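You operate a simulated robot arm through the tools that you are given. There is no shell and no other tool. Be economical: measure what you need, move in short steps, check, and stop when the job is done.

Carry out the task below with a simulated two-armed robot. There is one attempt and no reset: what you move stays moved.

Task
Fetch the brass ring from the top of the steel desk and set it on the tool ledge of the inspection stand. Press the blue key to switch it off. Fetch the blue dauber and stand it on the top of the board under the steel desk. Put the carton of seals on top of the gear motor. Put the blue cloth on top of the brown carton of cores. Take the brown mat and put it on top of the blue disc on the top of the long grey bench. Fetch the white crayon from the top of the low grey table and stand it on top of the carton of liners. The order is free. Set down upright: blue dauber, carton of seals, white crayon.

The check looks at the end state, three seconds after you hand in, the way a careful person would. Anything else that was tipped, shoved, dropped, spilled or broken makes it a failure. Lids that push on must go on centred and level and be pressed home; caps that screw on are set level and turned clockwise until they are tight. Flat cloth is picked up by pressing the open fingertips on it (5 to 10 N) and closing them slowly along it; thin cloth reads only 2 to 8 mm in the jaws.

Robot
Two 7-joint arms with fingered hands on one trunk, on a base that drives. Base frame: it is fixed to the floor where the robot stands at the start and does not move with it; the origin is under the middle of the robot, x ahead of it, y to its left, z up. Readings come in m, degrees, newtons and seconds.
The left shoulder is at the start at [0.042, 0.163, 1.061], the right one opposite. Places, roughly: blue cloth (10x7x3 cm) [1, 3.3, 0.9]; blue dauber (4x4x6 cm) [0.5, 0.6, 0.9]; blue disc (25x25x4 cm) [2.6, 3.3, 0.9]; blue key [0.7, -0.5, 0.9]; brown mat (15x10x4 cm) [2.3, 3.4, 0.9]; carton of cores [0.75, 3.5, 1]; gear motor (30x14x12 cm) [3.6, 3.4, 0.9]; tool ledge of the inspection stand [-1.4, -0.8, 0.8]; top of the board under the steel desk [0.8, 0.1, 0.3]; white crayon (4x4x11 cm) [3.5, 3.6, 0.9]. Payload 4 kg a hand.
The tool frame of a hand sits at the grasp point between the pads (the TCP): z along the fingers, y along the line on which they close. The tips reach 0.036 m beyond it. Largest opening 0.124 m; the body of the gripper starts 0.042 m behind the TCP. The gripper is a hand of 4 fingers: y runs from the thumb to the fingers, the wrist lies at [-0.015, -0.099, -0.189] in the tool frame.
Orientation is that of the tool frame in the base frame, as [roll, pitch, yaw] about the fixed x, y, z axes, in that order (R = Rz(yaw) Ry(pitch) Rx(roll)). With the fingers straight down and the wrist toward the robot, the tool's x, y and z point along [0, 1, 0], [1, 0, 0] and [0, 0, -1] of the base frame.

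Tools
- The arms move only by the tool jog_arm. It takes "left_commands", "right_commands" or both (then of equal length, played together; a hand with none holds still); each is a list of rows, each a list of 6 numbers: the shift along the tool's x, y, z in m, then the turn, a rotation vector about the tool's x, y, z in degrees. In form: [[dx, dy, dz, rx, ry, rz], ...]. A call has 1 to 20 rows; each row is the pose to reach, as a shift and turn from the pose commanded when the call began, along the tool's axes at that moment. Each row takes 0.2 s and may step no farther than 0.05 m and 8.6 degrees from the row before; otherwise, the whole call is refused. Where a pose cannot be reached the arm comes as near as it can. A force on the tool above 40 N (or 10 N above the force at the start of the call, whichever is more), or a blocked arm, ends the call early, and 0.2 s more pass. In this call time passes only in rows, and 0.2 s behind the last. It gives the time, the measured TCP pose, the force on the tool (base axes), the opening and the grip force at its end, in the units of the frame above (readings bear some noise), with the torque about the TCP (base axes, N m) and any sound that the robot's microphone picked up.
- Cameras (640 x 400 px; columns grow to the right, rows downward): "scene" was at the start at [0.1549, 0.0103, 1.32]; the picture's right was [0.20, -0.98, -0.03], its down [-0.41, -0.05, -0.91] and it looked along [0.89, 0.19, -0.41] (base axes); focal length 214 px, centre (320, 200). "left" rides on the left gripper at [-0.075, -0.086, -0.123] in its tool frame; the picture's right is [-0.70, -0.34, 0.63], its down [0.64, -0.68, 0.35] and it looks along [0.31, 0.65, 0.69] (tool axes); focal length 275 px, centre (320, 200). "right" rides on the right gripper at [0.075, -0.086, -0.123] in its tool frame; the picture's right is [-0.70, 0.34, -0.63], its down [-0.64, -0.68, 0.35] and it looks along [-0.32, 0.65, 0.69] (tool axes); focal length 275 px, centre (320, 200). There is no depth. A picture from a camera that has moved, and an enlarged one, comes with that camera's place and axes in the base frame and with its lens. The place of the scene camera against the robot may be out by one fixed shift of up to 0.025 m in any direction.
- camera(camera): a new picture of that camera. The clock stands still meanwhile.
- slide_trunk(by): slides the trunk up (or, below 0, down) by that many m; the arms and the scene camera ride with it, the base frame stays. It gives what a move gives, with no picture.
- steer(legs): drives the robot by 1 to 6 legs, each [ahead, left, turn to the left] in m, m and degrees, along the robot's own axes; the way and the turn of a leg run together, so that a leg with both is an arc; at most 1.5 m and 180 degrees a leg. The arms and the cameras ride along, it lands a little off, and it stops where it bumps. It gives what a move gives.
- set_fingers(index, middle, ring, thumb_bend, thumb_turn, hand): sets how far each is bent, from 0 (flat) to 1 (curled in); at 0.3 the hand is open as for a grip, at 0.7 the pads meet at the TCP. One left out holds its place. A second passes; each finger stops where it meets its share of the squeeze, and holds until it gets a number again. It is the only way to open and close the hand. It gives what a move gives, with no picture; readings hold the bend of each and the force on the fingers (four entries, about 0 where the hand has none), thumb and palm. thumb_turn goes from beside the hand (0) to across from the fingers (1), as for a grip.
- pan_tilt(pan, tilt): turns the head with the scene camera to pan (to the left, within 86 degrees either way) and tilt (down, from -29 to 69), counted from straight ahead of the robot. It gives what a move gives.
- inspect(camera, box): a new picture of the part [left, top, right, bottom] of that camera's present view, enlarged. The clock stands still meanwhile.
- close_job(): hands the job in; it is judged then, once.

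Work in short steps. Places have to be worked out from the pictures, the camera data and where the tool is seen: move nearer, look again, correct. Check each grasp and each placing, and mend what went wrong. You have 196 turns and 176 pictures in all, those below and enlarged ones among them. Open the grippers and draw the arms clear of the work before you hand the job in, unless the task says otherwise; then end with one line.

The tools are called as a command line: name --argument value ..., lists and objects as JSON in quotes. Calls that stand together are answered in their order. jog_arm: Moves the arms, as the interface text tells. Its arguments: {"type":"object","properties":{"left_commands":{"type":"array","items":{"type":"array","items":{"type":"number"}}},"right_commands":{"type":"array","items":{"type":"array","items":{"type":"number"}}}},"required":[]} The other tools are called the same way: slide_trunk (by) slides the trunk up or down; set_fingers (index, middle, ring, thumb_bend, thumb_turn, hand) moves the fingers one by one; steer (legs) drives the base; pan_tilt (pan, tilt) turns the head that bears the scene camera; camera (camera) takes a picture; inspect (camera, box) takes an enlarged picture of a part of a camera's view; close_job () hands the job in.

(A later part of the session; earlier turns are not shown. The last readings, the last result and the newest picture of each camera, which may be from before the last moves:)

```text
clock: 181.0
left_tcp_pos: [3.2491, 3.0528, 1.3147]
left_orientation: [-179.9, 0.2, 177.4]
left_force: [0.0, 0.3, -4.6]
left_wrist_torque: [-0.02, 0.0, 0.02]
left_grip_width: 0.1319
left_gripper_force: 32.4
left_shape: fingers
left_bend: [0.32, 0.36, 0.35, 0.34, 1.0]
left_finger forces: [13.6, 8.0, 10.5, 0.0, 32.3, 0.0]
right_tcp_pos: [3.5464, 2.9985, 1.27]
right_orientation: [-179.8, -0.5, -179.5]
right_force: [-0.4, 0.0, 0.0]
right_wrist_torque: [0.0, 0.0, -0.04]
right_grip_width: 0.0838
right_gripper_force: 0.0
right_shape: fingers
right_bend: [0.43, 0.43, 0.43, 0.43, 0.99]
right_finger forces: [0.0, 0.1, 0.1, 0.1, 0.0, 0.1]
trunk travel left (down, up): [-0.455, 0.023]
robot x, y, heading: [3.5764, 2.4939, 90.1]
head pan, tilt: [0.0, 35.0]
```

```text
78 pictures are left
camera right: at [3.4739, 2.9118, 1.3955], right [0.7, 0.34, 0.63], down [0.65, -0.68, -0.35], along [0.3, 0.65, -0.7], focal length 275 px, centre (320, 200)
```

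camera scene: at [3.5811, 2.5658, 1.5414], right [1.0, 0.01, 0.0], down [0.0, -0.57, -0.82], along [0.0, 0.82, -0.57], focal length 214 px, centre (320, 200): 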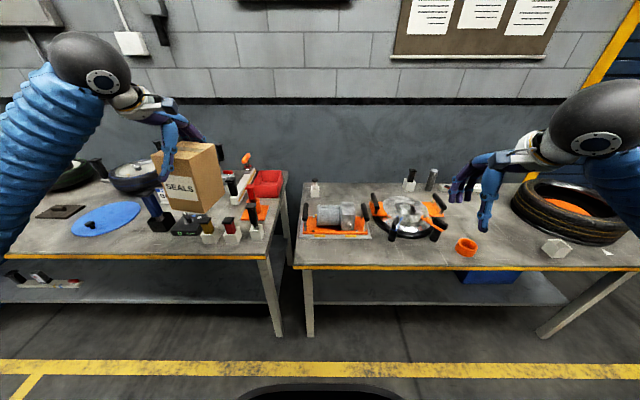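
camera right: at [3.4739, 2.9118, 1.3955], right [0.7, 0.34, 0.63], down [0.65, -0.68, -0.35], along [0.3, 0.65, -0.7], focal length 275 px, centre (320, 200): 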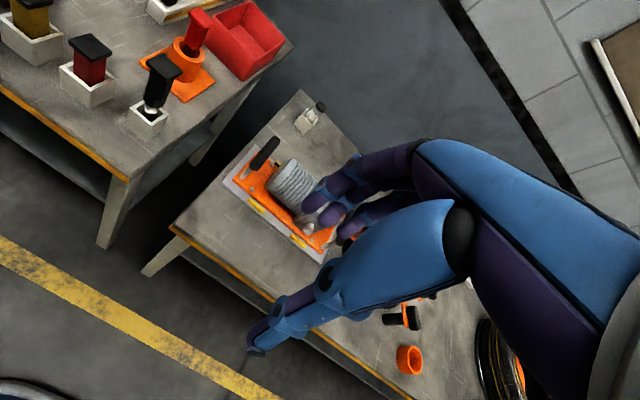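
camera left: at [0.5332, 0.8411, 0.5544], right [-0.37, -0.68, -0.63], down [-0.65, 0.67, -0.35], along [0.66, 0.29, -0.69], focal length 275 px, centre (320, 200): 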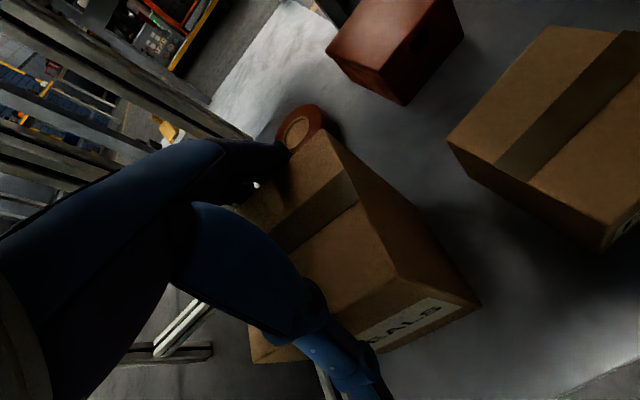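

The hand hides part of it; I shift right and a bit forward/lower for an unobstructed view.

jog_arm --right_commands '[[-0.04, 0.02, 0.01, 0, 0, 0], [-0.08, 0.05, 0.02, 0, 0, 0], [-0.11, 0.08, 0.04, 0, 0, 0], [-0.14, 0.11, 0.06, 0, 0, 0]]'

camera --camera "right"

```text
refused: row 2 steps farther than a row can; nothing moved
```

```text
77 pictures are left
camera right: at [3.4739, 2.9118, 1.3955], right [0.7, 0.34, 0.63], down [0.65, -0.68, -0.35], along [0.3, 0.65, -0.7], focal length 275 px, centre (320, 200)
```

right: 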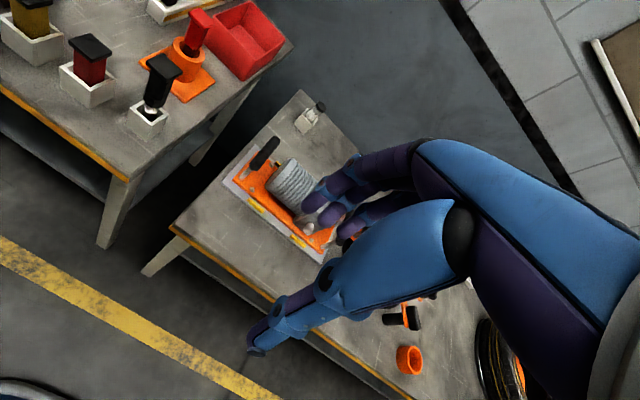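

Step too long; resend with shorter rows.

jog_arm --right_commands '[[-0.03, 0.02, 0.01, 0, 0, 0], [-0.06, 0.045, 0.02, 0, 0, 0], [-0.09, 0.07, 0.035, 0, 0, 0], [-0.115, 0.09, 0.05, 0, 0, 0], [-0.14, 0.11, 0.06, 0, 0, 0]]'

camera --camera "right"

```text
clock: 182.2
left_tcp_pos: [3.251, 3.0551, 1.3156]
left_orientation: [-179.8, 0.0, 177.6]
left_force: [0.4, 0.9, -4.6]
left_wrist_torque: [-0.04, -0.01, -0.03]
left_grip_width: 0.1317
left_gripper_force: 32.2
left_shape: fingers
left_bend: [0.32, 0.36, 0.35, 0.34, 1.0]
left_finger forces: [13.7, 8.0, 10.6, 0.1, 32.4, 0.0]
right_tcp_pos: [3.688, 3.1094, 1.2114]
right_orientation: [-179.8, -0.6, -179.5]
right_force: [0.0, 0.5, -0.4]
right_wrist_torque: [0.03, 0.04, 0.04]
right_grip_width: 0.0835
right_gripper_force: 0.1
right_shape: fingers
right_bend: [0.43, 0.43, 0.43, 0.43, 0.99]
right_finger forces: [0.0, 0.1, 0.0, 0.1, 0.0, 0.0]
trunk travel left (down, up): [-0.455, 0.023]
robot x, y, heading: [3.5809, 2.4956, 90.2]
head pan, tilt: [0.0, 35.0]
```

```text
76 pictures are left
camera right: at [3.6157, 3.0243, 1.3361], right [0.7, 0.35, 0.63], down [0.65, -0.68, -0.35], along [0.3, 0.65, -0.7], focal length 275 px, centre (320, 200)
```

right: 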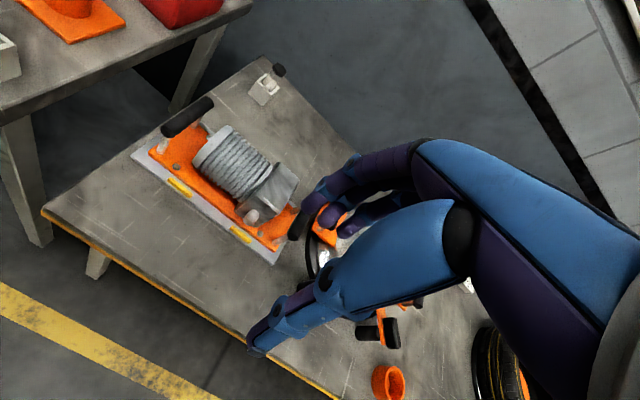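

Plate spans x 3.49–3.80, front edge y≈3.26. I zoom to judge the relative heights of drum and gearbox.

inspect --camera "right" --box '[120, 60, 320, 270]'

```text
1.90 times, centred on (220, 165) of right
camera zoom: at [3.6157, 3.0243, 1.3361], right [0.7, 0.35, 0.63], down [0.65, -0.68, -0.35], along [0.3, 0.65, -0.7], focal length 524 px, centre (510, 267)
```

zoom: 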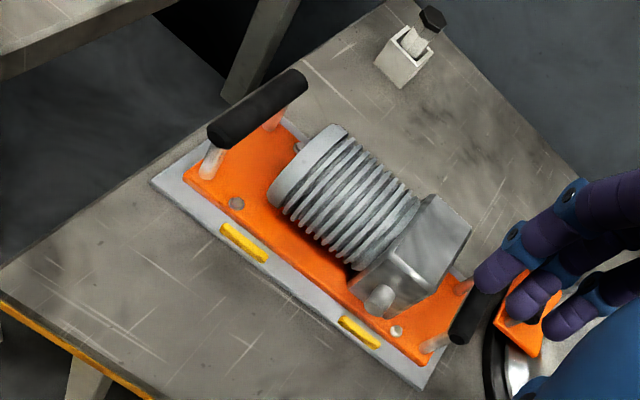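

Gearbox is the highest part: top about 5×7 cm centred (3.695, 3.316), z≈0.975–0.985. I clear the right arm, shift the robot right 0.2 m and bring the carton above the gearbox.

jog_arm --right_commands '[[-0.03, -0.03, -0.01, 0, 0, 0], [-0.06, -0.06, -0.02, 0, 0, 0], [-0.09, -0.09, -0.03, 0, 0, 0], [-0.13, -0.11, -0.04, 0, 0, 0], [-0.17, -0.13, -0.04, 0, 0, 0], [-0.2, -0.15, -0.04, 0, 0, 0]]'

steer --legs '[[0, -0.2, 0]]'

jog_arm --left_commands '[[0, 0.03, 0, 0, 0, 0], [-0.03, 0.06, 0, 0, 0, 0], [-0.06, 0.09, 0, 0, 0, 0], [-0.095, 0.12, 0, 0, 0, 0], [-0.13, 0.15, 0, 0, 0, 0], [-0.165, 0.18, 0, 0, 0, 0], [-0.2, 0.21, 0, 0, 0, 0]]'

camera --camera "scene"

```text
clock: 183.6
left_tcp_pos: [3.2511, 3.0539, 1.3169]
left_orientation: [-180.0, 0.1, 177.6]
left_force: [-0.1, 0.8, -4.1]
left_wrist_torque: [-0.02, -0.02, -0.02]
left_grip_width: 0.1319
left_gripper_force: 32.0
left_shape: fingers
left_bend: [0.32, 0.36, 0.35, 0.34, 1.0]
left_finger forces: [13.7, 8.0, 10.7, 0.0, 32.5, 0.0]
right_tcp_pos: [3.8886, 2.9611, 1.2482]
right_orientation: [-179.9, -0.6, -179.4]
right_force: [0.3, 0.2, 0.7]
right_wrist_torque: [-0.04, 0.01, 0.01]
right_grip_width: 0.0837
right_gripper_force: 0.0
right_shape: fingers
right_bend: [0.43, 0.43, 0.43, 0.43, 0.99]
right_finger forces: [0.0, 0.0, 0.1, 0.0, 0.0, 0.0]
trunk travel left (down, up): [-0.455, 0.023]
robot x, y, heading: [3.5795, 2.4974, 90.6]
head pan, tilt: [0.0, 35.0]
```

```text
clock: 185.2
left_tcp_pos: [3.4535, 3.055, 1.3159]
left_orientation: [-179.9, 0.2, 177.5]
left_force: [0.7, 0.5, -4.3]
left_wrist_torque: [-0.03, -0.01, 0.01]
left_grip_width: 0.1314
left_gripper_force: 31.9
left_shape: fingers
left_bend: [0.32, 0.36, 0.35, 0.34, 1.0]
left_finger forces: [13.7, 8.0, 10.8, 0.0, 32.4, 0.0]
right_tcp_pos: [4.091, 2.9637, 1.2484]
right_orientation: [-179.8, -0.7, -179.4]
right_force: [0.0, -0.6, -0.1]
right_wrist_torque: [-0.04, 0.04, 0.01]
right_grip_width: 0.084
right_gripper_force: 0.0
right_shape: fingers
right_bend: [0.43, 0.43, 0.43, 0.43, 0.99]
right_finger forces: [0.0, 0.0, 0.0, 0.0, 0.1, 0.1]
trunk travel left (down, up): [-0.455, 0.023]
robot x, y, heading: [3.782, 2.4934, 90.6]
head pan, tilt: [0.0, 35.0]
```

```text
clock: 186.8
left_tcp_pos: [3.6619, 3.2578, 1.3141]
left_orientation: [-179.8, 0.0, 177.5]
left_force: [0.5, 0.7, -5.3]
left_wrist_torque: [-0.01, -0.01, 0.02]
left_grip_width: 0.1316
left_gripper_force: 32.9
left_shape: fingers
left_bend: [0.32, 0.36, 0.35, 0.34, 1.0]
left_finger forces: [13.8, 7.9, 10.9, 0.0, 32.5, 0.0]
right_tcp_pos: [4.0913, 2.9656, 1.2464]
right_orientation: [-179.7, -0.7, -179.5]
right_force: [0.4, 0.8, -0.5]
right_wrist_torque: [0.0, 0.03, 0.04]
right_grip_width: 0.0838
right_gripper_force: 0.0
right_shape: fingers
right_bend: [0.43, 0.43, 0.43, 0.43, 0.99]
right_finger forces: [0.0, 0.0, 0.1, 0.0, 0.0, 0.0]
trunk travel left (down, up): [-0.455, 0.023]
robot x, y, heading: [3.7795, 2.4974, 90.5]
head pan, tilt: [0.0, 35.0]
```

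```text
74 pictures are left
camera scene: at [3.785, 2.5683, 1.5413], right [1.0, 0.01, 0.0], down [0.0, -0.58, -0.82], along [-0.01, 0.82, -0.58], focal length 214 px, centre (320, 200)
```

scene: 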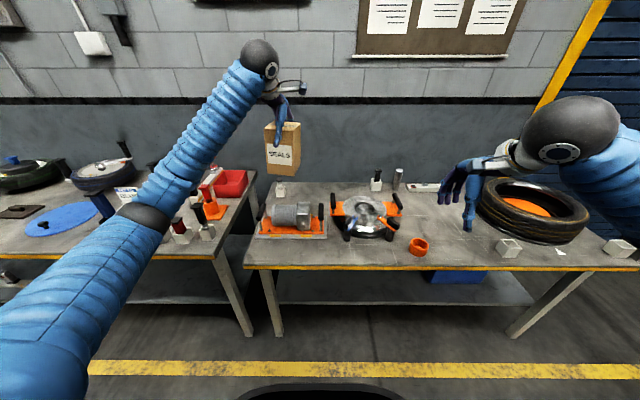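

I position over the gearbox and lower to about 4 cm above it, then check in the picture.

jog_arm --left_commands '[[-0.015, 0.03, 0, 0, 0, 0], [-0.03, 0.059, 0, 0, 0, 0], [-0.03, 0.059, 0.045, 0, 0, 0], [-0.03, 0.059, 0.09, 0, 0, 0], [-0.03, 0.059, 0.13, 0, 0, 0], [-0.03, 0.059, 0.165, 0, 0, 0]]'

inspect --camera "scene" --box '[220, 120, 380, 260]'

camera --camera "left"

```text
clock: 188.2
left_tcp_pos: [3.6924, 3.3139, 1.1492]
left_orientation: [-179.9, 0.0, 177.6]
left_force: [0.3, -0.2, -4.3]
left_wrist_torque: [0.0, 0.02, -0.03]
left_grip_width: 0.131
left_gripper_force: 31.5
left_shape: fingers
left_bend: [0.32, 0.37, 0.35, 0.34, 1.0]
left_finger forces: [13.5, 8.0, 10.7, 0.1, 31.9, 0.0]
right_tcp_pos: [4.0891, 2.9646, 1.2479]
right_orientation: [-179.8, -0.6, -179.5]
right_force: [-1.3, 0.3, -1.2]
right_wrist_torque: [-0.03, 0.0, -0.01]
right_grip_width: 0.0837
right_gripper_force: 0.0
right_shape: fingers
right_bend: [0.43, 0.43, 0.43, 0.43, 0.99]
right_finger forces: [0.0, 0.1, 0.0, 0.0, 0.0, 0.1]
trunk travel left (down, up): [-0.455, 0.023]
robot x, y, heading: [3.7785, 2.4947, 90.3]
head pan, tilt: [0.0, 35.0]
```

```text
2.86 times, centred on (300, 190) of scene
camera zoom: at [3.7823, 2.5676, 1.5413], right [1.0, 0.01, 0.0], down [0.0, -0.58, -0.82], along [0.0, 0.82, -0.58], focal length 613 px, centre (377, 229)
```

zoom: 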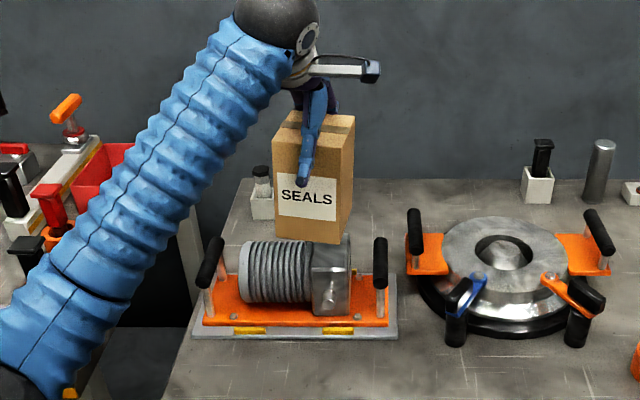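

```text
72 pictures are left
camera left: at [3.7644, 3.2252, 1.273], right [0.68, -0.37, -0.63], down [-0.67, -0.65, -0.35], along [-0.29, 0.66, -0.69], focal length 275 px, centre (320, 200)
```

left: 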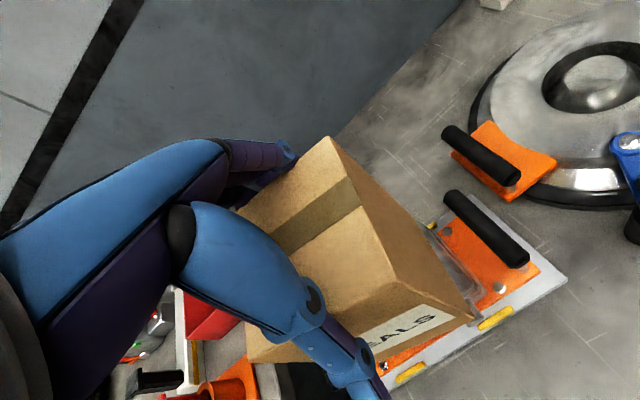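

The carton needs about 3 cm more to the right to centre on the gearbox. I shift and lower gently to contact.

jog_arm --left_commands '[[-0.03, 0.003, 0, 0, 0, 0], [-0.03, 0.003, 0.015, 0, 0, 0], [-0.03, 0.003, 0.025, 0, 0, 0], [-0.03, 0.003, 0.032, 0, 0, 0]]'

inspect --camera "scene" --box '[220, 120, 380, 260]'

```text
clock: 189.2
left_tcp_pos: [3.7249, 3.315, 1.1179]
left_orientation: [-179.7, 0.2, 177.5]
left_force: [0.4, 0.7, -3.1]
left_wrist_torque: [-0.01, 0.01, 0.05]
left_grip_width: 0.1312
left_gripper_force: 32.0
left_shape: fingers
left_bend: [0.32, 0.37, 0.35, 0.34, 1.0]
left_finger forces: [13.5, 7.8, 10.8, 0.0, 32.0, 0.0]
right_tcp_pos: [4.0901, 2.9642, 1.2478]
right_orientation: [-179.7, -0.6, -179.5]
right_force: [0.2, 0.0, -0.1]
right_wrist_torque: [0.0, -0.03, -0.01]
right_grip_width: 0.0836
right_gripper_force: 0.0
right_shape: fingers
right_bend: [0.43, 0.43, 0.43, 0.43, 0.99]
right_finger forces: [0.0, 0.0, 0.1, 0.0, 0.1, 0.0]
trunk travel left (down, up): [-0.455, 0.023]
robot x, y, heading: [3.7804, 2.4974, 90.2]
head pan, tilt: [0.0, 35.0]
```

```text
2.86 times, centred on (300, 190) of scene
camera zoom: at [3.7829, 2.5673, 1.5413], right [1.0, 0.0, 0.0], down [0.0, -0.58, -0.82], along [0.0, 0.82, -0.58], focal length 613 px, centre (377, 229)
```

zoom: 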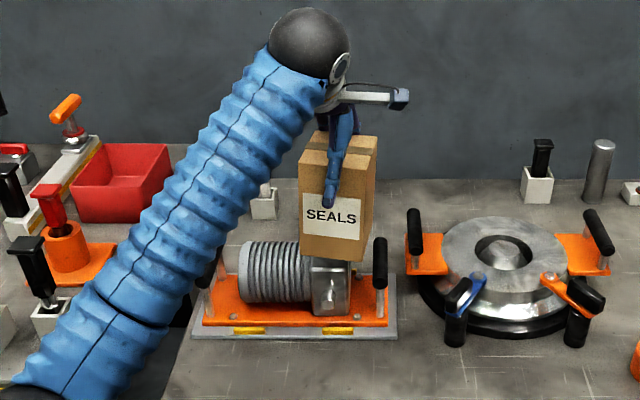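

Well centred now. I lower in small steps to contact.

jog_arm --left_commands '[[0, 0, 0.006, 0, 0, 0], [0, 0, 0.011, 0, 0, 0], [0, 0, 0.016, 0, 0, 0], [0, 0, 0.02, 0, 0, 0]]'

```text
clock: 190.2
left_tcp_pos: [3.7254, 3.3152, 1.0984]
left_orientation: [-179.8, 0.1, 177.4]
left_force: [0.2, -0.3, -3.6]
left_wrist_torque: [0.0, -0.02, 0.02]
left_grip_width: 0.1315
left_gripper_force: 31.1
left_shape: fingers
left_bend: [0.32, 0.37, 0.35, 0.34, 1.0]
left_finger forces: [13.3, 7.8, 10.7, 0.0, 31.9, 0.0]
right_tcp_pos: [4.0901, 2.9639, 1.248]
right_orientation: [-179.8, -0.7, -179.4]
right_force: [0.2, 0.4, 0.0]
right_wrist_torque: [0.02, -0.01, 0.0]
right_grip_width: 0.0836
right_gripper_force: 0.0
right_shape: fingers
right_bend: [0.43, 0.43, 0.43, 0.43, 0.99]
right_finger forces: [0.0, 0.0, 0.0, 0.0, 0.0, 0.1]
trunk travel left (down, up): [-0.455, 0.023]
robot x, y, heading: [3.7849, 2.4917, 90.4]
head pan, tilt: [0.0, 35.0]
```

No contact yet; continue down in 3–4 mm rows.

jog_arm --left_commands '[[0, 0, 0.005, 0, 0, 0], [0, 0, 0.009, 0, 0, 0], [0, 0, 0.013, 0, 0, 0], [0, 0, 0.017, 0, 0, 0], [0, 0, 0.021, 0, 0, 0]]'

inspect --camera "scene" --box '[220, 120, 380, 260]'

```text
clock: 191.4
left_tcp_pos: [3.7246, 3.3163, 1.0788]
left_orientation: [-180.0, 0.0, 177.5]
left_force: [0.7, 0.3, -4.1]
left_wrist_torque: [-0.04, -0.01, 0.0]
left_grip_width: 0.131
left_gripper_force: 32.0
left_shape: fingers
left_bend: [0.32, 0.37, 0.35, 0.34, 1.0]
left_finger forces: [13.3, 7.8, 10.7, 0.0, 31.9, 0.0]
right_tcp_pos: [4.0911, 2.9652, 1.2477]
right_orientation: [-179.7, -0.6, -179.4]
right_force: [0.2, 0.2, 0.1]
right_wrist_torque: [0.0, 0.0, 0.02]
right_grip_width: 0.0839
right_gripper_force: 0.0
right_shape: fingers
right_bend: [0.43, 0.43, 0.43, 0.43, 0.99]
right_finger forces: [0.0, 0.0, 0.0, 0.0, 0.1, 0.0]
trunk travel left (down, up): [-0.455, 0.023]
robot x, y, heading: [3.7813, 2.4956, 90.0]
head pan, tilt: [0.0, 35.0]
```

```text
2.86 times, centred on (300, 190) of scene
camera zoom: at [3.7827, 2.5671, 1.5413], right [1.0, 0.01, 0.0], down [0.0, -0.58, -0.82], along [0.0, 0.82, -0.58], focal length 613 px, centre (377, 229)
```

zoom: 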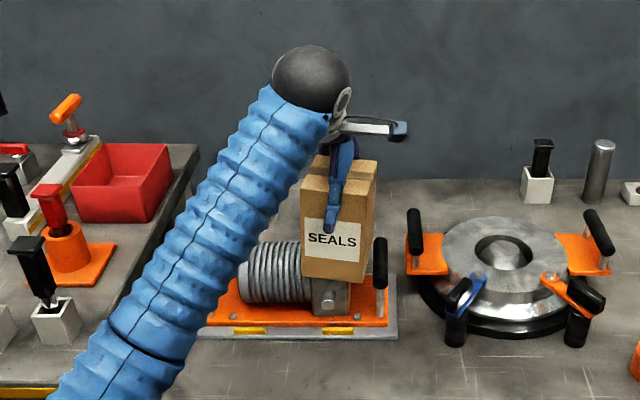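

Carton bottom should be near 0.95; still free. Continue slowly.

jog_arm --left_commands '[[0, 0, 0.004, 0, 0, 0], [0, 0, 0.007, 0, 0, 0], [0, 0, 0.01, 0, 0, 0], [0, 0, 0.013, 0, 0, 0], [0, 0, 0.016, 0, 0, 0]]'

camera --camera "left"

```text
clock: 192.4
left_tcp_pos: [3.7251, 3.3147, 1.0741]
left_orientation: [179.3, 0.3, 177.4]
left_force: [-1.8, -9.8, 25.3]
left_wrist_torque: [0.35, 0.04, 0.07]
left_grip_width: 0.1323
left_gripper_force: 36.3
left_shape: fingers
left_bend: [0.32, 0.36, 0.35, 0.34, 1.0]
left_finger forces: [11.0, 7.1, 9.2, 0.1, 44.1, 0.0]
right_tcp_pos: [4.0894, 2.962, 1.2487]
right_orientation: [-179.8, -0.6, -179.5]
right_force: [0.0, 0.1, -0.8]
right_wrist_torque: [0.01, -0.01, 0.02]
right_grip_width: 0.0836
right_gripper_force: 0.1
right_shape: fingers
right_bend: [0.43, 0.43, 0.43, 0.43, 0.99]
right_finger forces: [0.0, 0.1, 0.0, 0.0, 0.0, 0.0]
trunk travel left (down, up): [-0.455, 0.023]
robot x, y, heading: [3.7824, 2.4944, 90.2]
head pan, tilt: [0.0, 35.0]
stopped in row 4 (left hand): the force on the tool passed its limit (the readings are from after the stop); the commanded pose is now the measured one
```

```text
69 pictures are left
camera left: at [3.7954, 3.2248, 1.1965], right [0.68, -0.36, -0.63], down [-0.67, -0.65, -0.36], along [-0.28, 0.67, -0.69], focal length 275 px, centre (320, 200)
```

left: 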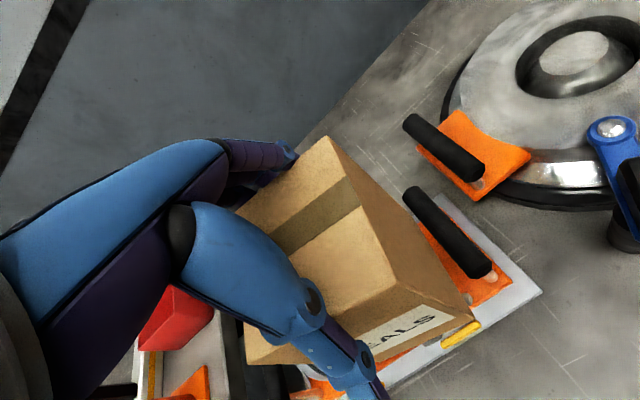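

Contact at carton bottom ≈0.944. I back off 6 mm and touch again more gently to read the contact.

jog_arm --left_commands '[[0, 0, -0.006, -0.7, 0, 0], [0, 0, -0.006, -0.7, 0, 0]]'

jog_arm --left_commands '[[0, 0, 0.002, 0, 0, 0], [0, 0, 0.004, 0, 0, 0], [0, 0, 0.005, 0, 0, 0]]'

inspect --camera "scene" --box '[260, 150, 360, 240]'

```text
clock: 193.0
left_tcp_pos: [3.7237, 3.316, 1.0751]
left_orientation: [179.1, 0.2, 177.5]
left_force: [-0.8, -1.3, 0.1]
left_wrist_torque: [0.17, -0.04, 0.04]
left_grip_width: 0.1317
left_gripper_force: 32.6
left_shape: fingers
left_bend: [0.32, 0.36, 0.35, 0.34, 1.0]
left_finger forces: [13.2, 8.1, 10.8, 0.0, 33.2, 0.1]
right_tcp_pos: [4.0902, 2.9631, 1.2487]
right_orientation: [-179.8, -0.7, -179.5]
right_force: [-0.7, 0.1, -0.1]
right_wrist_torque: [-0.01, 0.01, 0.02]
right_grip_width: 0.0837
right_gripper_force: 0.0
right_shape: fingers
right_bend: [0.43, 0.43, 0.43, 0.43, 0.99]
right_finger forces: [0.0, 0.1, 0.0, 0.0, 0.0, 0.0]
trunk travel left (down, up): [-0.455, 0.023]
robot x, y, heading: [3.7788, 2.4944, 90.3]
head pan, tilt: [0.0, 35.0]
```

```text
clock: 193.8
left_tcp_pos: [3.7242, 3.3147, 1.0741]
left_orientation: [178.8, 0.2, 177.6]
left_force: [-1.6, -2.2, 20.9]
left_wrist_torque: [0.49, 0.0, 0.02]
left_grip_width: 0.132
left_gripper_force: 35.3
left_shape: fingers
left_bend: [0.32, 0.36, 0.35, 0.34, 1.0]
left_finger forces: [13.1, 8.1, 10.6, 0.0, 39.7, 0.0]
right_tcp_pos: [4.0904, 2.9623, 1.249]
right_orientation: [180.0, -0.6, -179.5]
right_force: [-0.1, 0.3, 0.4]
right_wrist_torque: [-0.04, 0.01, 0.02]
right_grip_width: 0.0838
right_gripper_force: 0.0
right_shape: fingers
right_bend: [0.43, 0.43, 0.43, 0.43, 0.99]
right_finger forces: [0.0, 0.0, 0.0, 0.0, 0.1, 0.0]
trunk travel left (down, up): [-0.455, 0.023]
robot x, y, heading: [3.7769, 2.4922, 90.3]
head pan, tilt: [0.0, 35.0]
```

```text
4.44 times, centred on (310, 195) of scene
camera zoom: at [3.7828, 2.5645, 1.5417], right [1.0, 0.01, 0.0], down [0.0, -0.57, -0.82], along [0.0, 0.82, -0.57], focal length 953 px, centre (364, 222)
```

zoom: 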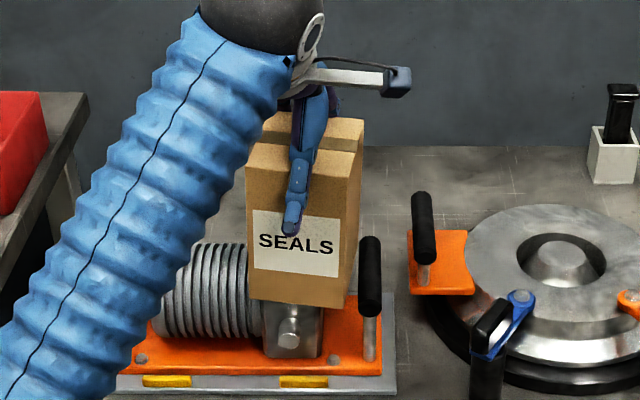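

The hand is tilted ~1.2°; I lift a little, level it, and touch again.

jog_arm --left_commands '[[0, 0, -0.006, 0.6, 0, 0], [0, 0, -0.008, 1.2, 0, 0]]'

jog_arm --left_commands '[[0, 0, 0.004, 0, 0, 0], [0, 0, 0.006, 0, 0, 0], [0, 0, 0.0075, 0, 0, 0], [0, 0, 0.009, 0, 0, 0]]'

```text
clock: 194.4
left_tcp_pos: [3.7247, 3.3147, 1.0769]
left_orientation: [-179.6, 0.2, 177.4]
left_force: [0.4, 0.6, -3.7]
left_wrist_torque: [0.06, 0.0, 0.0]
left_grip_width: 0.1318
left_gripper_force: 32.3
left_shape: fingers
left_bend: [0.32, 0.36, 0.35, 0.34, 1.0]
left_finger forces: [13.8, 8.1, 11.0, 0.0, 32.6, 0.0]
right_tcp_pos: [4.0899, 2.9627, 1.2468]
right_orientation: [-179.8, -0.6, -179.4]
right_force: [0.5, 0.3, -0.3]
right_wrist_torque: [0.01, -0.02, -0.01]
right_grip_width: 0.0837
right_gripper_force: 0.0
right_shape: fingers
right_bend: [0.43, 0.43, 0.43, 0.43, 0.99]
right_finger forces: [0.0, 0.0, 0.1, 0.0, 0.0, 0.0]
trunk travel left (down, up): [-0.455, 0.023]
robot x, y, heading: [3.7782, 2.5016, 90.3]
head pan, tilt: [0.0, 35.0]
```

```text
clock: 195.4
left_tcp_pos: [3.725, 3.313, 1.0746]
left_orientation: [179.9, 0.3, 177.5]
left_force: [-2.8, -6.7, 33.0]
left_wrist_torque: [1.13, 0.03, 0.06]
left_grip_width: 0.1323
left_gripper_force: 36.0
left_shape: fingers
left_bend: [0.32, 0.36, 0.35, 0.34, 1.0]
left_finger forces: [11.5, 8.2, 10.0, 0.0, 42.2, 0.0]
right_tcp_pos: [4.0905, 2.9604, 1.2497]
right_orientation: [180.0, -0.7, -179.5]
right_force: [0.0, -0.2, -0.1]
right_wrist_torque: [0.02, 0.01, 0.03]
right_grip_width: 0.0837
right_gripper_force: 0.0
right_shape: fingers
right_bend: [0.43, 0.43, 0.43, 0.43, 0.99]
right_finger forces: [0.0, 0.0, 0.0, 0.0, 0.1, 0.0]
trunk travel left (down, up): [-0.455, 0.023]
robot x, y, heading: [3.781, 2.4932, 90.4]
head pan, tilt: [0.0, 35.0]
```

The torque says contact is only at the carton's back edge: with top height 0.944 the gearbox centre recomputes to (3.70, 3.347). I lift, shift 32 mm back, and touch again.

jog_arm --left_commands '[[0, 0, -0.01, 0, 0, 0], [0.004, 0.016, -0.014, 0, 0, 0], [0.006, 0.032, -0.014, 0, 0, 0]]'

jog_arm --left_commands '[[0, 0, 0.005, 0, 0, 0], [0, 0, 0.009, 0, 0, 0], [0, 0, 0.0115, 0, 0, 0], [0, 0, 0.0135, 0, 0, 0]]'

inspect --camera "scene" --box '[260, 150, 360, 240]'

```text
clock: 196.2
left_tcp_pos: [3.7219, 3.3478, 1.082]
left_orientation: [-179.8, 0.1, 177.5]
left_force: [-0.9, 0.0, -4.0]
left_wrist_torque: [-0.05, -0.02, 0.0]
left_grip_width: 0.1317
left_gripper_force: 32.5
left_shape: fingers
left_bend: [0.32, 0.36, 0.35, 0.34, 1.0]
left_finger forces: [13.2, 8.2, 11.1, 0.1, 32.5, 0.0]
right_tcp_pos: [4.0901, 2.9645, 1.2477]
right_orientation: [-179.8, -0.6, -179.5]
right_force: [-0.2, 0.1, 0.6]
right_wrist_torque: [0.02, -0.01, 0.01]
right_grip_width: 0.0839
right_gripper_force: 0.1
right_shape: fingers
right_bend: [0.43, 0.43, 0.43, 0.43, 0.99]
right_finger forces: [0.1, 0.0, 0.0, 0.0, 0.1, 0.1]
trunk travel left (down, up): [-0.455, 0.023]
robot x, y, heading: [3.7814, 2.4963, 90.3]
head pan, tilt: [0.0, 35.0]
```

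```text
clock: 197.2
left_tcp_pos: [3.7211, 3.3448, 1.0747]
left_orientation: [179.9, 0.2, 177.7]
left_force: [-2.6, -4.1, 23.0]
left_wrist_torque: [0.95, 0.03, 0.09]
left_grip_width: 0.1319
left_gripper_force: 36.4
left_shape: fingers
left_bend: [0.32, 0.36, 0.35, 0.34, 1.0]
left_finger forces: [12.6, 8.5, 10.7, 0.0, 39.9, 0.0]
right_tcp_pos: [4.0912, 2.9591, 1.2491]
right_orientation: [-179.9, -0.6, -179.5]
right_force: [0.5, 0.0, -0.1]
right_wrist_torque: [-0.02, 0.03, 0.01]
right_grip_width: 0.0837
right_gripper_force: 0.1
right_shape: fingers
right_bend: [0.43, 0.43, 0.43, 0.43, 0.99]
right_finger forces: [0.0, 0.0, 0.0, 0.0, 0.0, 0.0]
trunk travel left (down, up): [-0.455, 0.023]
robot x, y, heading: [3.7791, 2.4954, 90.3]
head pan, tilt: [0.0, 35.0]
```

```text
4.44 times, centred on (310, 195) of scene
camera zoom: at [3.7827, 2.5637, 1.5418], right [1.0, 0.01, 0.0], down [0.0, -0.57, -0.82], along [0.0, 0.82, -0.57], focal length 953 px, centre (364, 222)
```

zoom: 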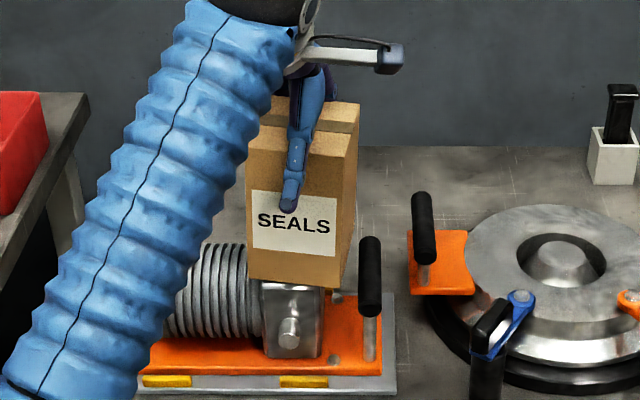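

Still back-edge contact, so the carton hangs slightly pitched in the grip. I tilt the hand ~2.5° to level it and touch again.

jog_arm --left_commands '[[0, 0, -0.006, -1.2, 0, 0], [0, 0, -0.008, -2.5, 0, 0]]'

jog_arm --left_commands '[[0, 0, 0.003, 0, 0, 0], [0, 0, 0.006, 0, 0, 0], [0, 0, 0.008, 0, 0, 0], [0, 0, 0.01, 0, 0, 0]]'

```text
clock: 197.8
left_tcp_pos: [3.7208, 3.3488, 1.0771]
left_orientation: [177.9, 0.2, 177.5]
left_force: [-0.1, 0.3, -4.4]
left_wrist_torque: [-0.02, -0.01, 0.03]
left_grip_width: 0.1316
left_gripper_force: 32.6
left_shape: fingers
left_bend: [0.32, 0.36, 0.35, 0.34, 1.0]
left_finger forces: [13.2, 8.2, 11.1, 0.0, 33.0, 0.0]
right_tcp_pos: [4.0907, 2.9645, 1.2487]
right_orientation: [-179.9, -0.6, -179.4]
right_force: [0.2, 0.4, 0.0]
right_wrist_torque: [-0.03, -0.01, 0.03]
right_grip_width: 0.0836
right_gripper_force: 0.0
right_shape: fingers
right_bend: [0.43, 0.43, 0.43, 0.43, 0.99]
right_finger forces: [0.1, 0.0, 0.1, 0.0, 0.0, 0.0]
trunk travel left (down, up): [-0.455, 0.023]
robot x, y, heading: [3.7826, 2.4951, 90.0]
head pan, tilt: [0.0, 35.0]
```

```text
clock: 199.0
left_tcp_pos: [3.721, 3.3495, 1.0738]
left_orientation: [177.1, 0.4, 177.5]
left_force: [-1.8, -1.9, 20.1]
left_wrist_torque: [-1.33, -0.08, -0.08]
left_grip_width: 0.1321
left_gripper_force: 39.5
left_shape: fingers
left_bend: [0.32, 0.37, 0.36, 0.34, 1.0]
left_finger forces: [13.6, 7.6, 11.4, 0.0, 46.1, 0.0]
right_tcp_pos: [4.0896, 2.9638, 1.2481]
right_orientation: [-179.8, -0.6, -179.5]
right_force: [0.7, -0.3, -0.8]
right_wrist_torque: [-0.02, 0.0, -0.01]
right_grip_width: 0.0836
right_gripper_force: 0.1
right_shape: fingers
right_bend: [0.43, 0.43, 0.43, 0.43, 0.99]
right_finger forces: [0.0, 0.0, 0.0, 0.0, 0.1, 0.0]
trunk travel left (down, up): [-0.455, 0.023]
robot x, y, heading: [3.7798, 2.4949, 90.3]
head pan, tilt: [0.0, 35.0]
stopped in row 4 (left hand): the force on the tool passed its limit (the readings are from after the stop); the commanded pose is now the measured one
```

Now contact flipped to the front, so level lies between: I turn back 1.2°, settle lightly and open.

jog_arm --left_commands '[[0, 0, -0.002, 1.2, 0, 0], [0, 0, -0.001, 1.3, 0, 0]]'

set_fingers --hand "left" --index 0.27 --middle 0.27 --ring 0.27 --thumb_bend 0.27

inspect --camera "scene" --box '[260, 150, 360, 240]'

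```text
clock: 199.6
left_tcp_pos: [3.7214, 3.3489, 1.0746]
left_orientation: [178.6, 0.3, 177.6]
left_force: [-0.6, 2.1, 16.2]
left_wrist_torque: [0.21, -0.11, -0.01]
left_grip_width: 0.1317
left_gripper_force: 35.1
left_shape: fingers
left_bend: [0.31, 0.36, 0.35, 0.34, 1.0]
left_finger forces: [14.1, 8.7, 11.8, 0.1, 36.1, 0.0]
right_tcp_pos: [4.0894, 2.9629, 1.2491]
right_orientation: [-179.8, -0.6, -179.5]
right_force: [-0.5, 0.6, -0.2]
right_wrist_torque: [-0.02, -0.01, -0.01]
right_grip_width: 0.0837
right_gripper_force: 0.0
right_shape: fingers
right_bend: [0.43, 0.43, 0.43, 0.43, 0.99]
right_finger forces: [0.0, 0.0, 0.1, 0.0, 0.0, 0.1]
trunk travel left (down, up): [-0.455, 0.023]
robot x, y, heading: [3.7799, 2.5001, 90.2]
head pan, tilt: [0.0, 35.0]
```

```text
clock: 200.6
left_tcp_pos: [3.7194, 3.3493, 1.0737]
left_orientation: [178.7, 0.3, 177.6]
left_force: [-0.1, 0.2, -0.7]
left_wrist_torque: [-0.03, 0.0, -0.03]
left_grip_width: 0.1309
left_gripper_force: 1.6
left_shape: fingers
left_bend: [0.27, 0.27, 0.27, 0.27, 0.97]
left_finger forces: [0.7, 0.1, 0.0, 0.0, 0.9, 0.0]
right_tcp_pos: [4.0902, 2.9643, 1.2479]
right_orientation: [-179.9, -0.6, -179.5]
right_force: [-0.6, 0.7, -0.2]
right_wrist_torque: [-0.01, -0.01, -0.01]
right_grip_width: 0.0838
right_gripper_force: 0.1
right_shape: fingers
right_bend: [0.43, 0.43, 0.43, 0.43, 0.99]
right_finger forces: [0.0, 0.0, 0.0, 0.0, 0.1, 0.0]
trunk travel left (down, up): [-0.455, 0.023]
robot x, y, heading: [3.7789, 2.4949, 90.4]
head pan, tilt: [0.0, 35.0]
```

```text
4.44 times, centred on (310, 195) of scene
camera zoom: at [3.7828, 2.5666, 1.5414], right [1.0, 0.01, 0.0], down [0.0, -0.58, -0.82], along [0.0, 0.82, -0.58], focal length 953 px, centre (364, 222)
```

zoom: 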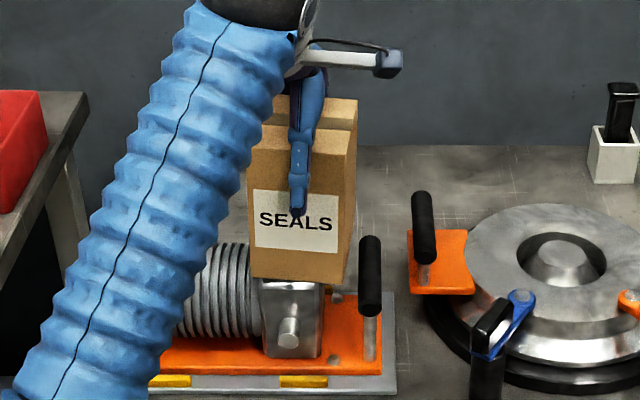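

It stays put. I open a bit wider for clearance and lift straight up.

set_fingers --hand "left" --index 0.2 --middle 0.2 --ring 0.2 --thumb_bend 0.2

jog_arm --left_commands '[[0, 0, -0.015, 0, 0, 0], [0, 0, -0.03, 0, 0, 0], [0, 0, -0.06, 0, 0, 0], [0, 0, -0.1, 0, 0, 0], [0, 0, -0.14, 0, 0, 0], [0, 0, -0.18, 0, 0, 0]]'

inspect --camera "scene" --box '[220, 130, 380, 250]'

```text
clock: 201.6
left_tcp_pos: [3.7198, 3.3497, 1.073]
left_orientation: [178.5, 0.2, 177.5]
left_force: [0.4, -1.6, 0.1]
left_wrist_torque: [0.02, 0.0, 0.03]
left_grip_width: 0.14
left_gripper_force: 1.1
left_shape: fingers
left_bend: [0.2, 0.2, 0.2, 0.2, 0.97]
left_finger forces: [0.0, 0.0, 0.0, 0.1, 1.0, 0.1]
right_tcp_pos: [4.0897, 2.9628, 1.2473]
right_orientation: [-179.8, -0.7, -179.5]
right_force: [0.6, 0.9, 0.5]
right_wrist_torque: [0.01, -0.02, -0.01]
right_grip_width: 0.0838
right_gripper_force: 0.0
right_shape: fingers
right_bend: [0.43, 0.43, 0.43, 0.43, 0.99]
right_finger forces: [0.0, 0.1, 0.0, 0.1, 0.0, 0.0]
trunk travel left (down, up): [-0.455, 0.023]
robot x, y, heading: [3.7787, 2.4954, 90.2]
head pan, tilt: [0.0, 35.0]
```

```text
clock: 203.0
left_tcp_pos: [3.7183, 3.3441, 1.254]
left_orientation: [178.4, 0.3, 177.6]
left_force: [0.2, -0.4, 0.3]
left_wrist_torque: [-0.01, -0.03, 0.0]
left_grip_width: 0.1398
left_gripper_force: 0.1
left_shape: fingers
left_bend: [0.2, 0.2, 0.2, 0.2, 0.97]
left_finger forces: [0.0, 0.0, 0.0, 0.0, 0.0, 0.0]
right_tcp_pos: [4.0896, 2.9638, 1.2486]
right_orientation: [-179.9, -0.6, -179.6]
right_force: [0.0, -0.5, 0.5]
right_wrist_torque: [-0.01, -0.01, 0.0]
right_grip_width: 0.0837
right_gripper_force: 0.2
right_shape: fingers
right_bend: [0.43, 0.43, 0.43, 0.43, 0.99]
right_finger forces: [0.0, 0.1, 0.0, 0.0, 0.0, 0.0]
trunk travel left (down, up): [-0.455, 0.023]
robot x, y, heading: [3.7814, 2.4961, 90.0]
head pan, tilt: [0.0, 35.0]
```

```text
3.33 times, centred on (300, 190) of scene
camera zoom: at [3.7832, 2.5662, 1.5415], right [1.0, 0.01, 0.0], down [0.0, -0.57, -0.82], along [0.0, 0.82, -0.57], focal length 715 px, centre (387, 233)
```

zoom: 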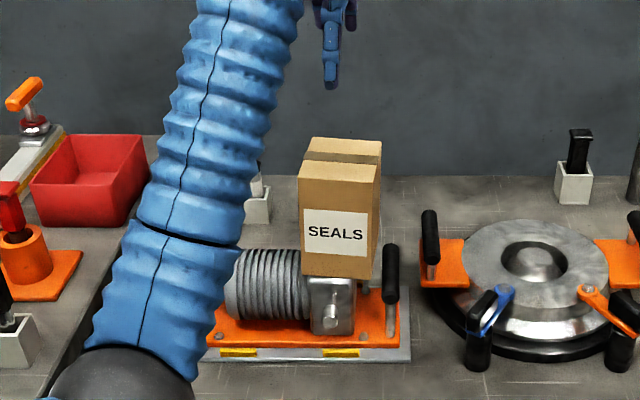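

The carton stands upright on the gear motor. Now the white crayon: I take a look with the left camera.

camera --camera "left"

```text
64 pictures are left
camera left: at [3.7902, 3.2516, 1.3749], right [0.68, -0.35, -0.64], down [-0.67, -0.65, -0.36], along [-0.28, 0.68, -0.68], focal length 275 px, centre (320, 200)
```

left: 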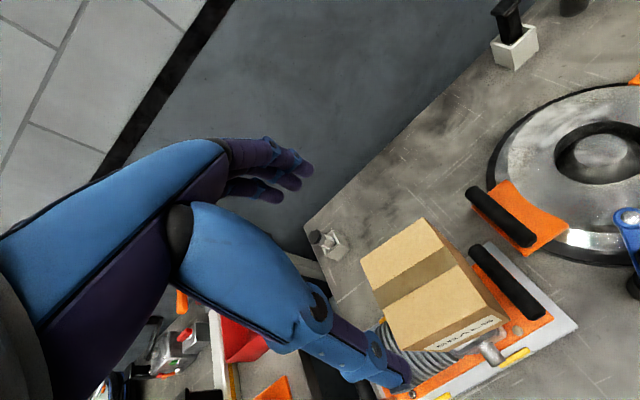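

inspect --camera "left" --box '[290, 210, 370, 270]'

inspect --camera "scene" --box '[270, 160, 310, 195]'

```text
6.67 times, centred on (330, 240) of left
camera zoom: at [3.7902, 3.2516, 1.3749], right [0.68, -0.35, -0.64], down [-0.67, -0.65, -0.36], along [-0.28, 0.68, -0.68], focal length 1835 px, centre (253, -67)
```

zoom: 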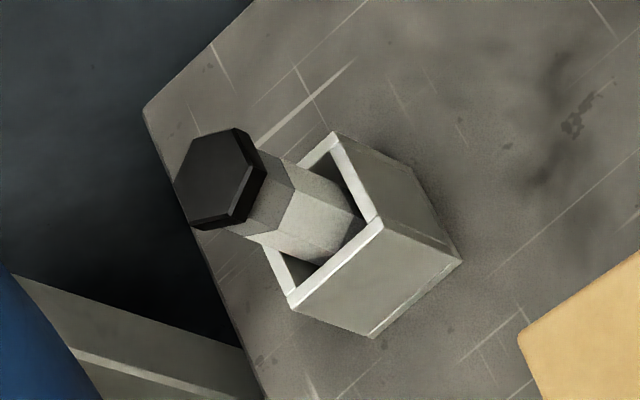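

```text
11.43 times, centred on (290, 178) of scene
camera zoom: at [3.7832, 2.5662, 1.5415], right [1.0, 0.01, 0.0], down [0.0, -0.57, -0.82], along [0.0, 0.82, -0.57], focal length 2451 px, centre (663, 457)
```

zoom: 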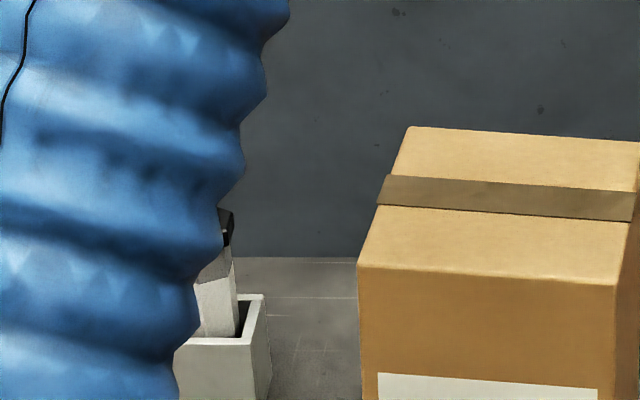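

The crayon is a capped hex stick standing loose in an open white pot at (3.562, 3.608), cap top ≈0.95. I move the robot left/forward and bring the left hand above it.

steer --legs '[[0.12, 0.12, 0]]'

set_fingers --hand "left" --index 0.42 --middle 0.42 --ring 0.42 --thumb_bend 0.42

camera --camera "left"

```text
clock: 204.4
left_tcp_pos: [3.5966, 3.4653, 1.2523]
left_orientation: [178.7, 0.3, 177.6]
left_force: [0.3, 0.5, -0.1]
left_wrist_torque: [0.01, -0.01, 0.05]
left_grip_width: 0.1402
left_gripper_force: 0.1
left_shape: fingers
left_bend: [0.2, 0.2, 0.2, 0.2, 0.97]
left_finger forces: [0.0, 0.0, 0.0, 0.1, 0.1, 0.1]
right_tcp_pos: [3.9678, 3.0847, 1.2479]
right_orientation: [-179.7, -0.5, -179.4]
right_force: [-0.3, 0.9, -0.7]
right_wrist_torque: [-0.02, 0.0, 0.02]
right_grip_width: 0.0834
right_gripper_force: 0.0
right_shape: fingers
right_bend: [0.43, 0.43, 0.43, 0.43, 0.99]
right_finger forces: [0.0, 0.0, 0.1, 0.0, 0.0, 0.1]
trunk travel left (down, up): [-0.455, 0.023]
robot x, y, heading: [3.6599, 2.6147, 90.2]
head pan, tilt: [0.0, 35.0]
```

```text
clock: 205.4
left_tcp_pos: [3.5969, 3.4638, 1.2523]
left_orientation: [178.6, 0.2, 177.6]
left_force: [-1.2, 0.3, 0.4]
left_wrist_torque: [-0.03, 0.03, -0.02]
left_grip_width: 0.087
left_gripper_force: 0.1
left_shape: fingers
left_bend: [0.42, 0.42, 0.42, 0.42, 0.99]
left_finger forces: [0.0, 0.0, 0.1, 0.0, 0.0, 0.0]
right_tcp_pos: [3.9694, 3.0843, 1.2484]
right_orientation: [-179.7, -0.5, -179.4]
right_force: [0.4, 0.3, 0.0]
right_wrist_torque: [0.0, 0.03, -0.04]
right_grip_width: 0.0835
right_gripper_force: 0.1
right_shape: fingers
right_bend: [0.43, 0.43, 0.43, 0.43, 0.99]
right_finger forces: [0.2, 0.1, 0.0, 0.0, 0.0, 0.1]
trunk travel left (down, up): [-0.455, 0.023]
robot x, y, heading: [3.6611, 2.6148, 90.4]
head pan, tilt: [0.0, 35.0]
```

```text
61 pictures are left
camera left: at [3.6686, 3.3721, 1.3742], right [0.68, -0.35, -0.64], down [-0.67, -0.65, -0.36], along [-0.28, 0.68, -0.68], focal length 275 px, centre (320, 200)
```

left: 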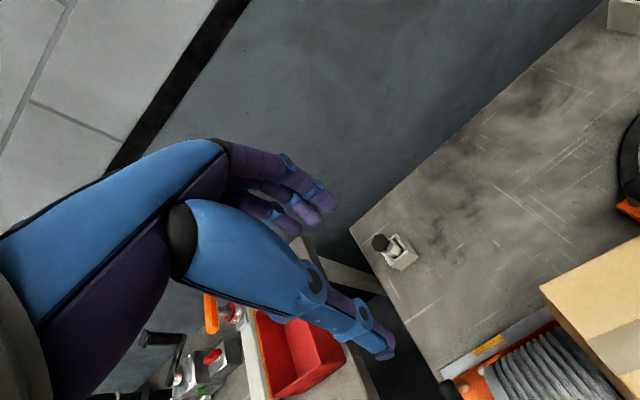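

Two views give the crayon at (3.552, 3.633), cap top ≈0.93 (table ≈0.82). I move above and come down to z≈1.0 to check.

jog_arm --left_commands '[[0.015, 0.04, 0, 0.7, 0, 0], [0.03, 0.08, 0, 1.4, 0, 0], [0.04, 0.125, 0, 1.4, 0, 0], [0.051, 0.167, 0, 1.4, 0, 0], [0.051, 0.167, 0.045, 1.4, 0, 0], [0.051, 0.167, 0.09, 1.4, 0, 0], [0.051, 0.167, 0.135, 1.4, 0, 0], [0.051, 0.167, 0.18, 1.4, 0, 0], [0.051, 0.167, 0.22, 1.4, 0, 0], [0.051, 0.167, 0.25, 1.4, 0, 0]]'

camera --camera "left"

camera --camera "scene"

```text
clock: 207.6
left_tcp_pos: [3.5516, 3.6398, 1.0059]
left_orientation: [-179.9, 0.2, 177.6]
left_force: [-0.6, 0.0, 0.0]
left_wrist_torque: [-0.02, -0.02, 0.03]
left_grip_width: 0.0868
left_gripper_force: 0.2
left_shape: fingers
left_bend: [0.42, 0.42, 0.42, 0.42, 0.99]
left_finger forces: [0.0, 0.0, 0.0, 0.0, 0.0, 0.0]
right_tcp_pos: [3.9699, 3.0843, 1.2473]
right_orientation: [-179.8, -0.5, -179.4]
right_force: [-0.3, -0.4, 0.6]
right_wrist_torque: [-0.01, -0.03, -0.01]
right_grip_width: 0.0838
right_gripper_force: 0.1
right_shape: fingers
right_bend: [0.43, 0.43, 0.43, 0.43, 0.99]
right_finger forces: [0.1, 0.0, 0.1, 0.0, 0.0, 0.0]
trunk travel left (down, up): [-0.455, 0.023]
robot x, y, heading: [3.6591, 2.6184, 90.6]
head pan, tilt: [0.0, 35.0]
```

```text
60 pictures are left
camera left: at [3.6236, 3.5504, 1.1298], right [0.68, -0.37, -0.63], down [-0.67, -0.65, -0.35], along [-0.28, 0.66, -0.69], focal length 275 px, centre (320, 200)
```

left: 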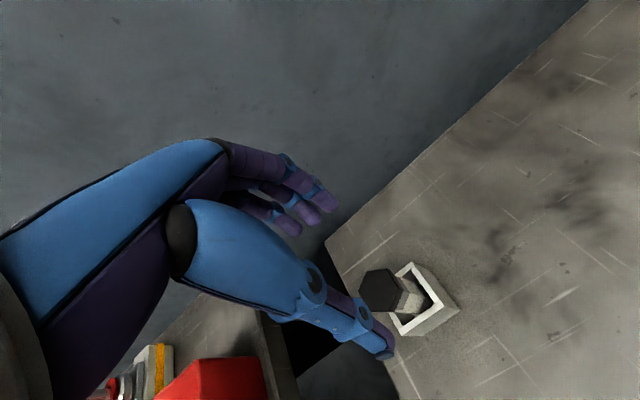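

```text
59 pictures are left
camera scene: at [3.662, 2.6871, 1.5413], right [1.0, 0.01, 0.0], down [0.0, -0.58, -0.82], along [-0.01, 0.82, -0.58], focal length 214 px, centre (320, 200)
```

scene: 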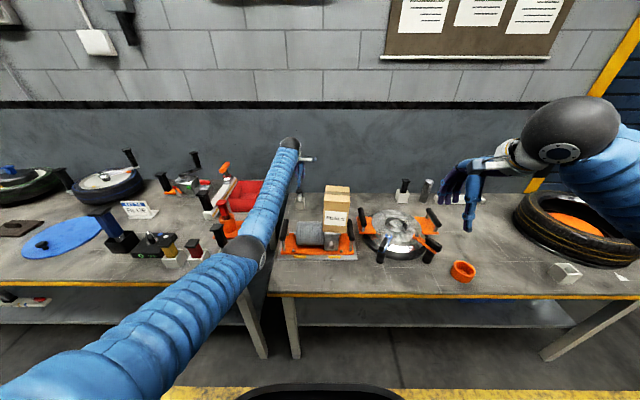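

Cap at (3.548, 3.629): I correct and descend around it to TCP 0.918.

jog_arm --left_commands '[[0.003, -0.01, 0.02, 0, 0, 0], [0.003, -0.01, 0.05, 0, 0, 0], [0.003, -0.01, 0.075, 0, 0, 0], [0.003, -0.01, 0.088, 0, 0, 0]]'

camera --camera "left"

```text
clock: 208.6
left_tcp_pos: [3.5497, 3.6291, 0.918]
left_orientation: [-179.9, 0.2, 177.6]
left_force: [0.2, 0.4, 0.3]
left_wrist_torque: [-0.02, 0.02, -0.01]
left_grip_width: 0.0868
left_gripper_force: 0.1
left_shape: fingers
left_bend: [0.42, 0.42, 0.42, 0.42, 0.99]
left_finger forces: [0.0, 0.0, 0.0, 0.0, 0.0, 0.1]
right_tcp_pos: [3.9686, 3.0851, 1.2469]
right_orientation: [-179.7, -0.6, -179.5]
right_force: [0.7, 0.4, 1.3]
right_wrist_torque: [-0.01, -0.02, 0.02]
right_grip_width: 0.0837
right_gripper_force: 0.1
right_shape: fingers
right_bend: [0.43, 0.43, 0.43, 0.43, 0.99]
right_finger forces: [0.1, 0.0, 0.0, 0.0, 0.1, 0.1]
trunk travel left (down, up): [-0.455, 0.023]
robot x, y, heading: [3.66, 2.6166, 90.3]
head pan, tilt: [0.0, 35.0]
```

```text
58 pictures are left
camera left: at [3.6214, 3.5404, 1.0413], right [0.68, -0.37, -0.63], down [-0.67, -0.65, -0.35], along [-0.28, 0.66, -0.69], focal length 275 px, centre (320, 200)
```

left: 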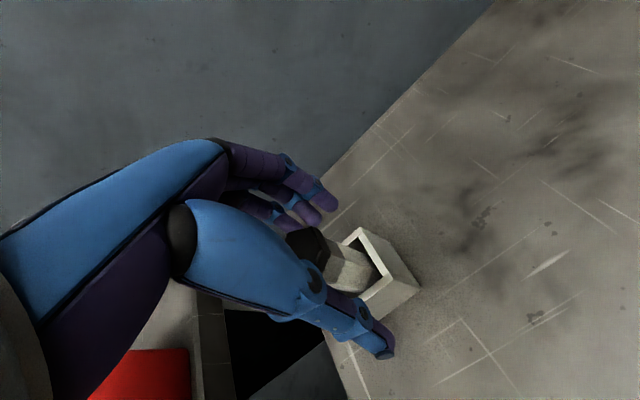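

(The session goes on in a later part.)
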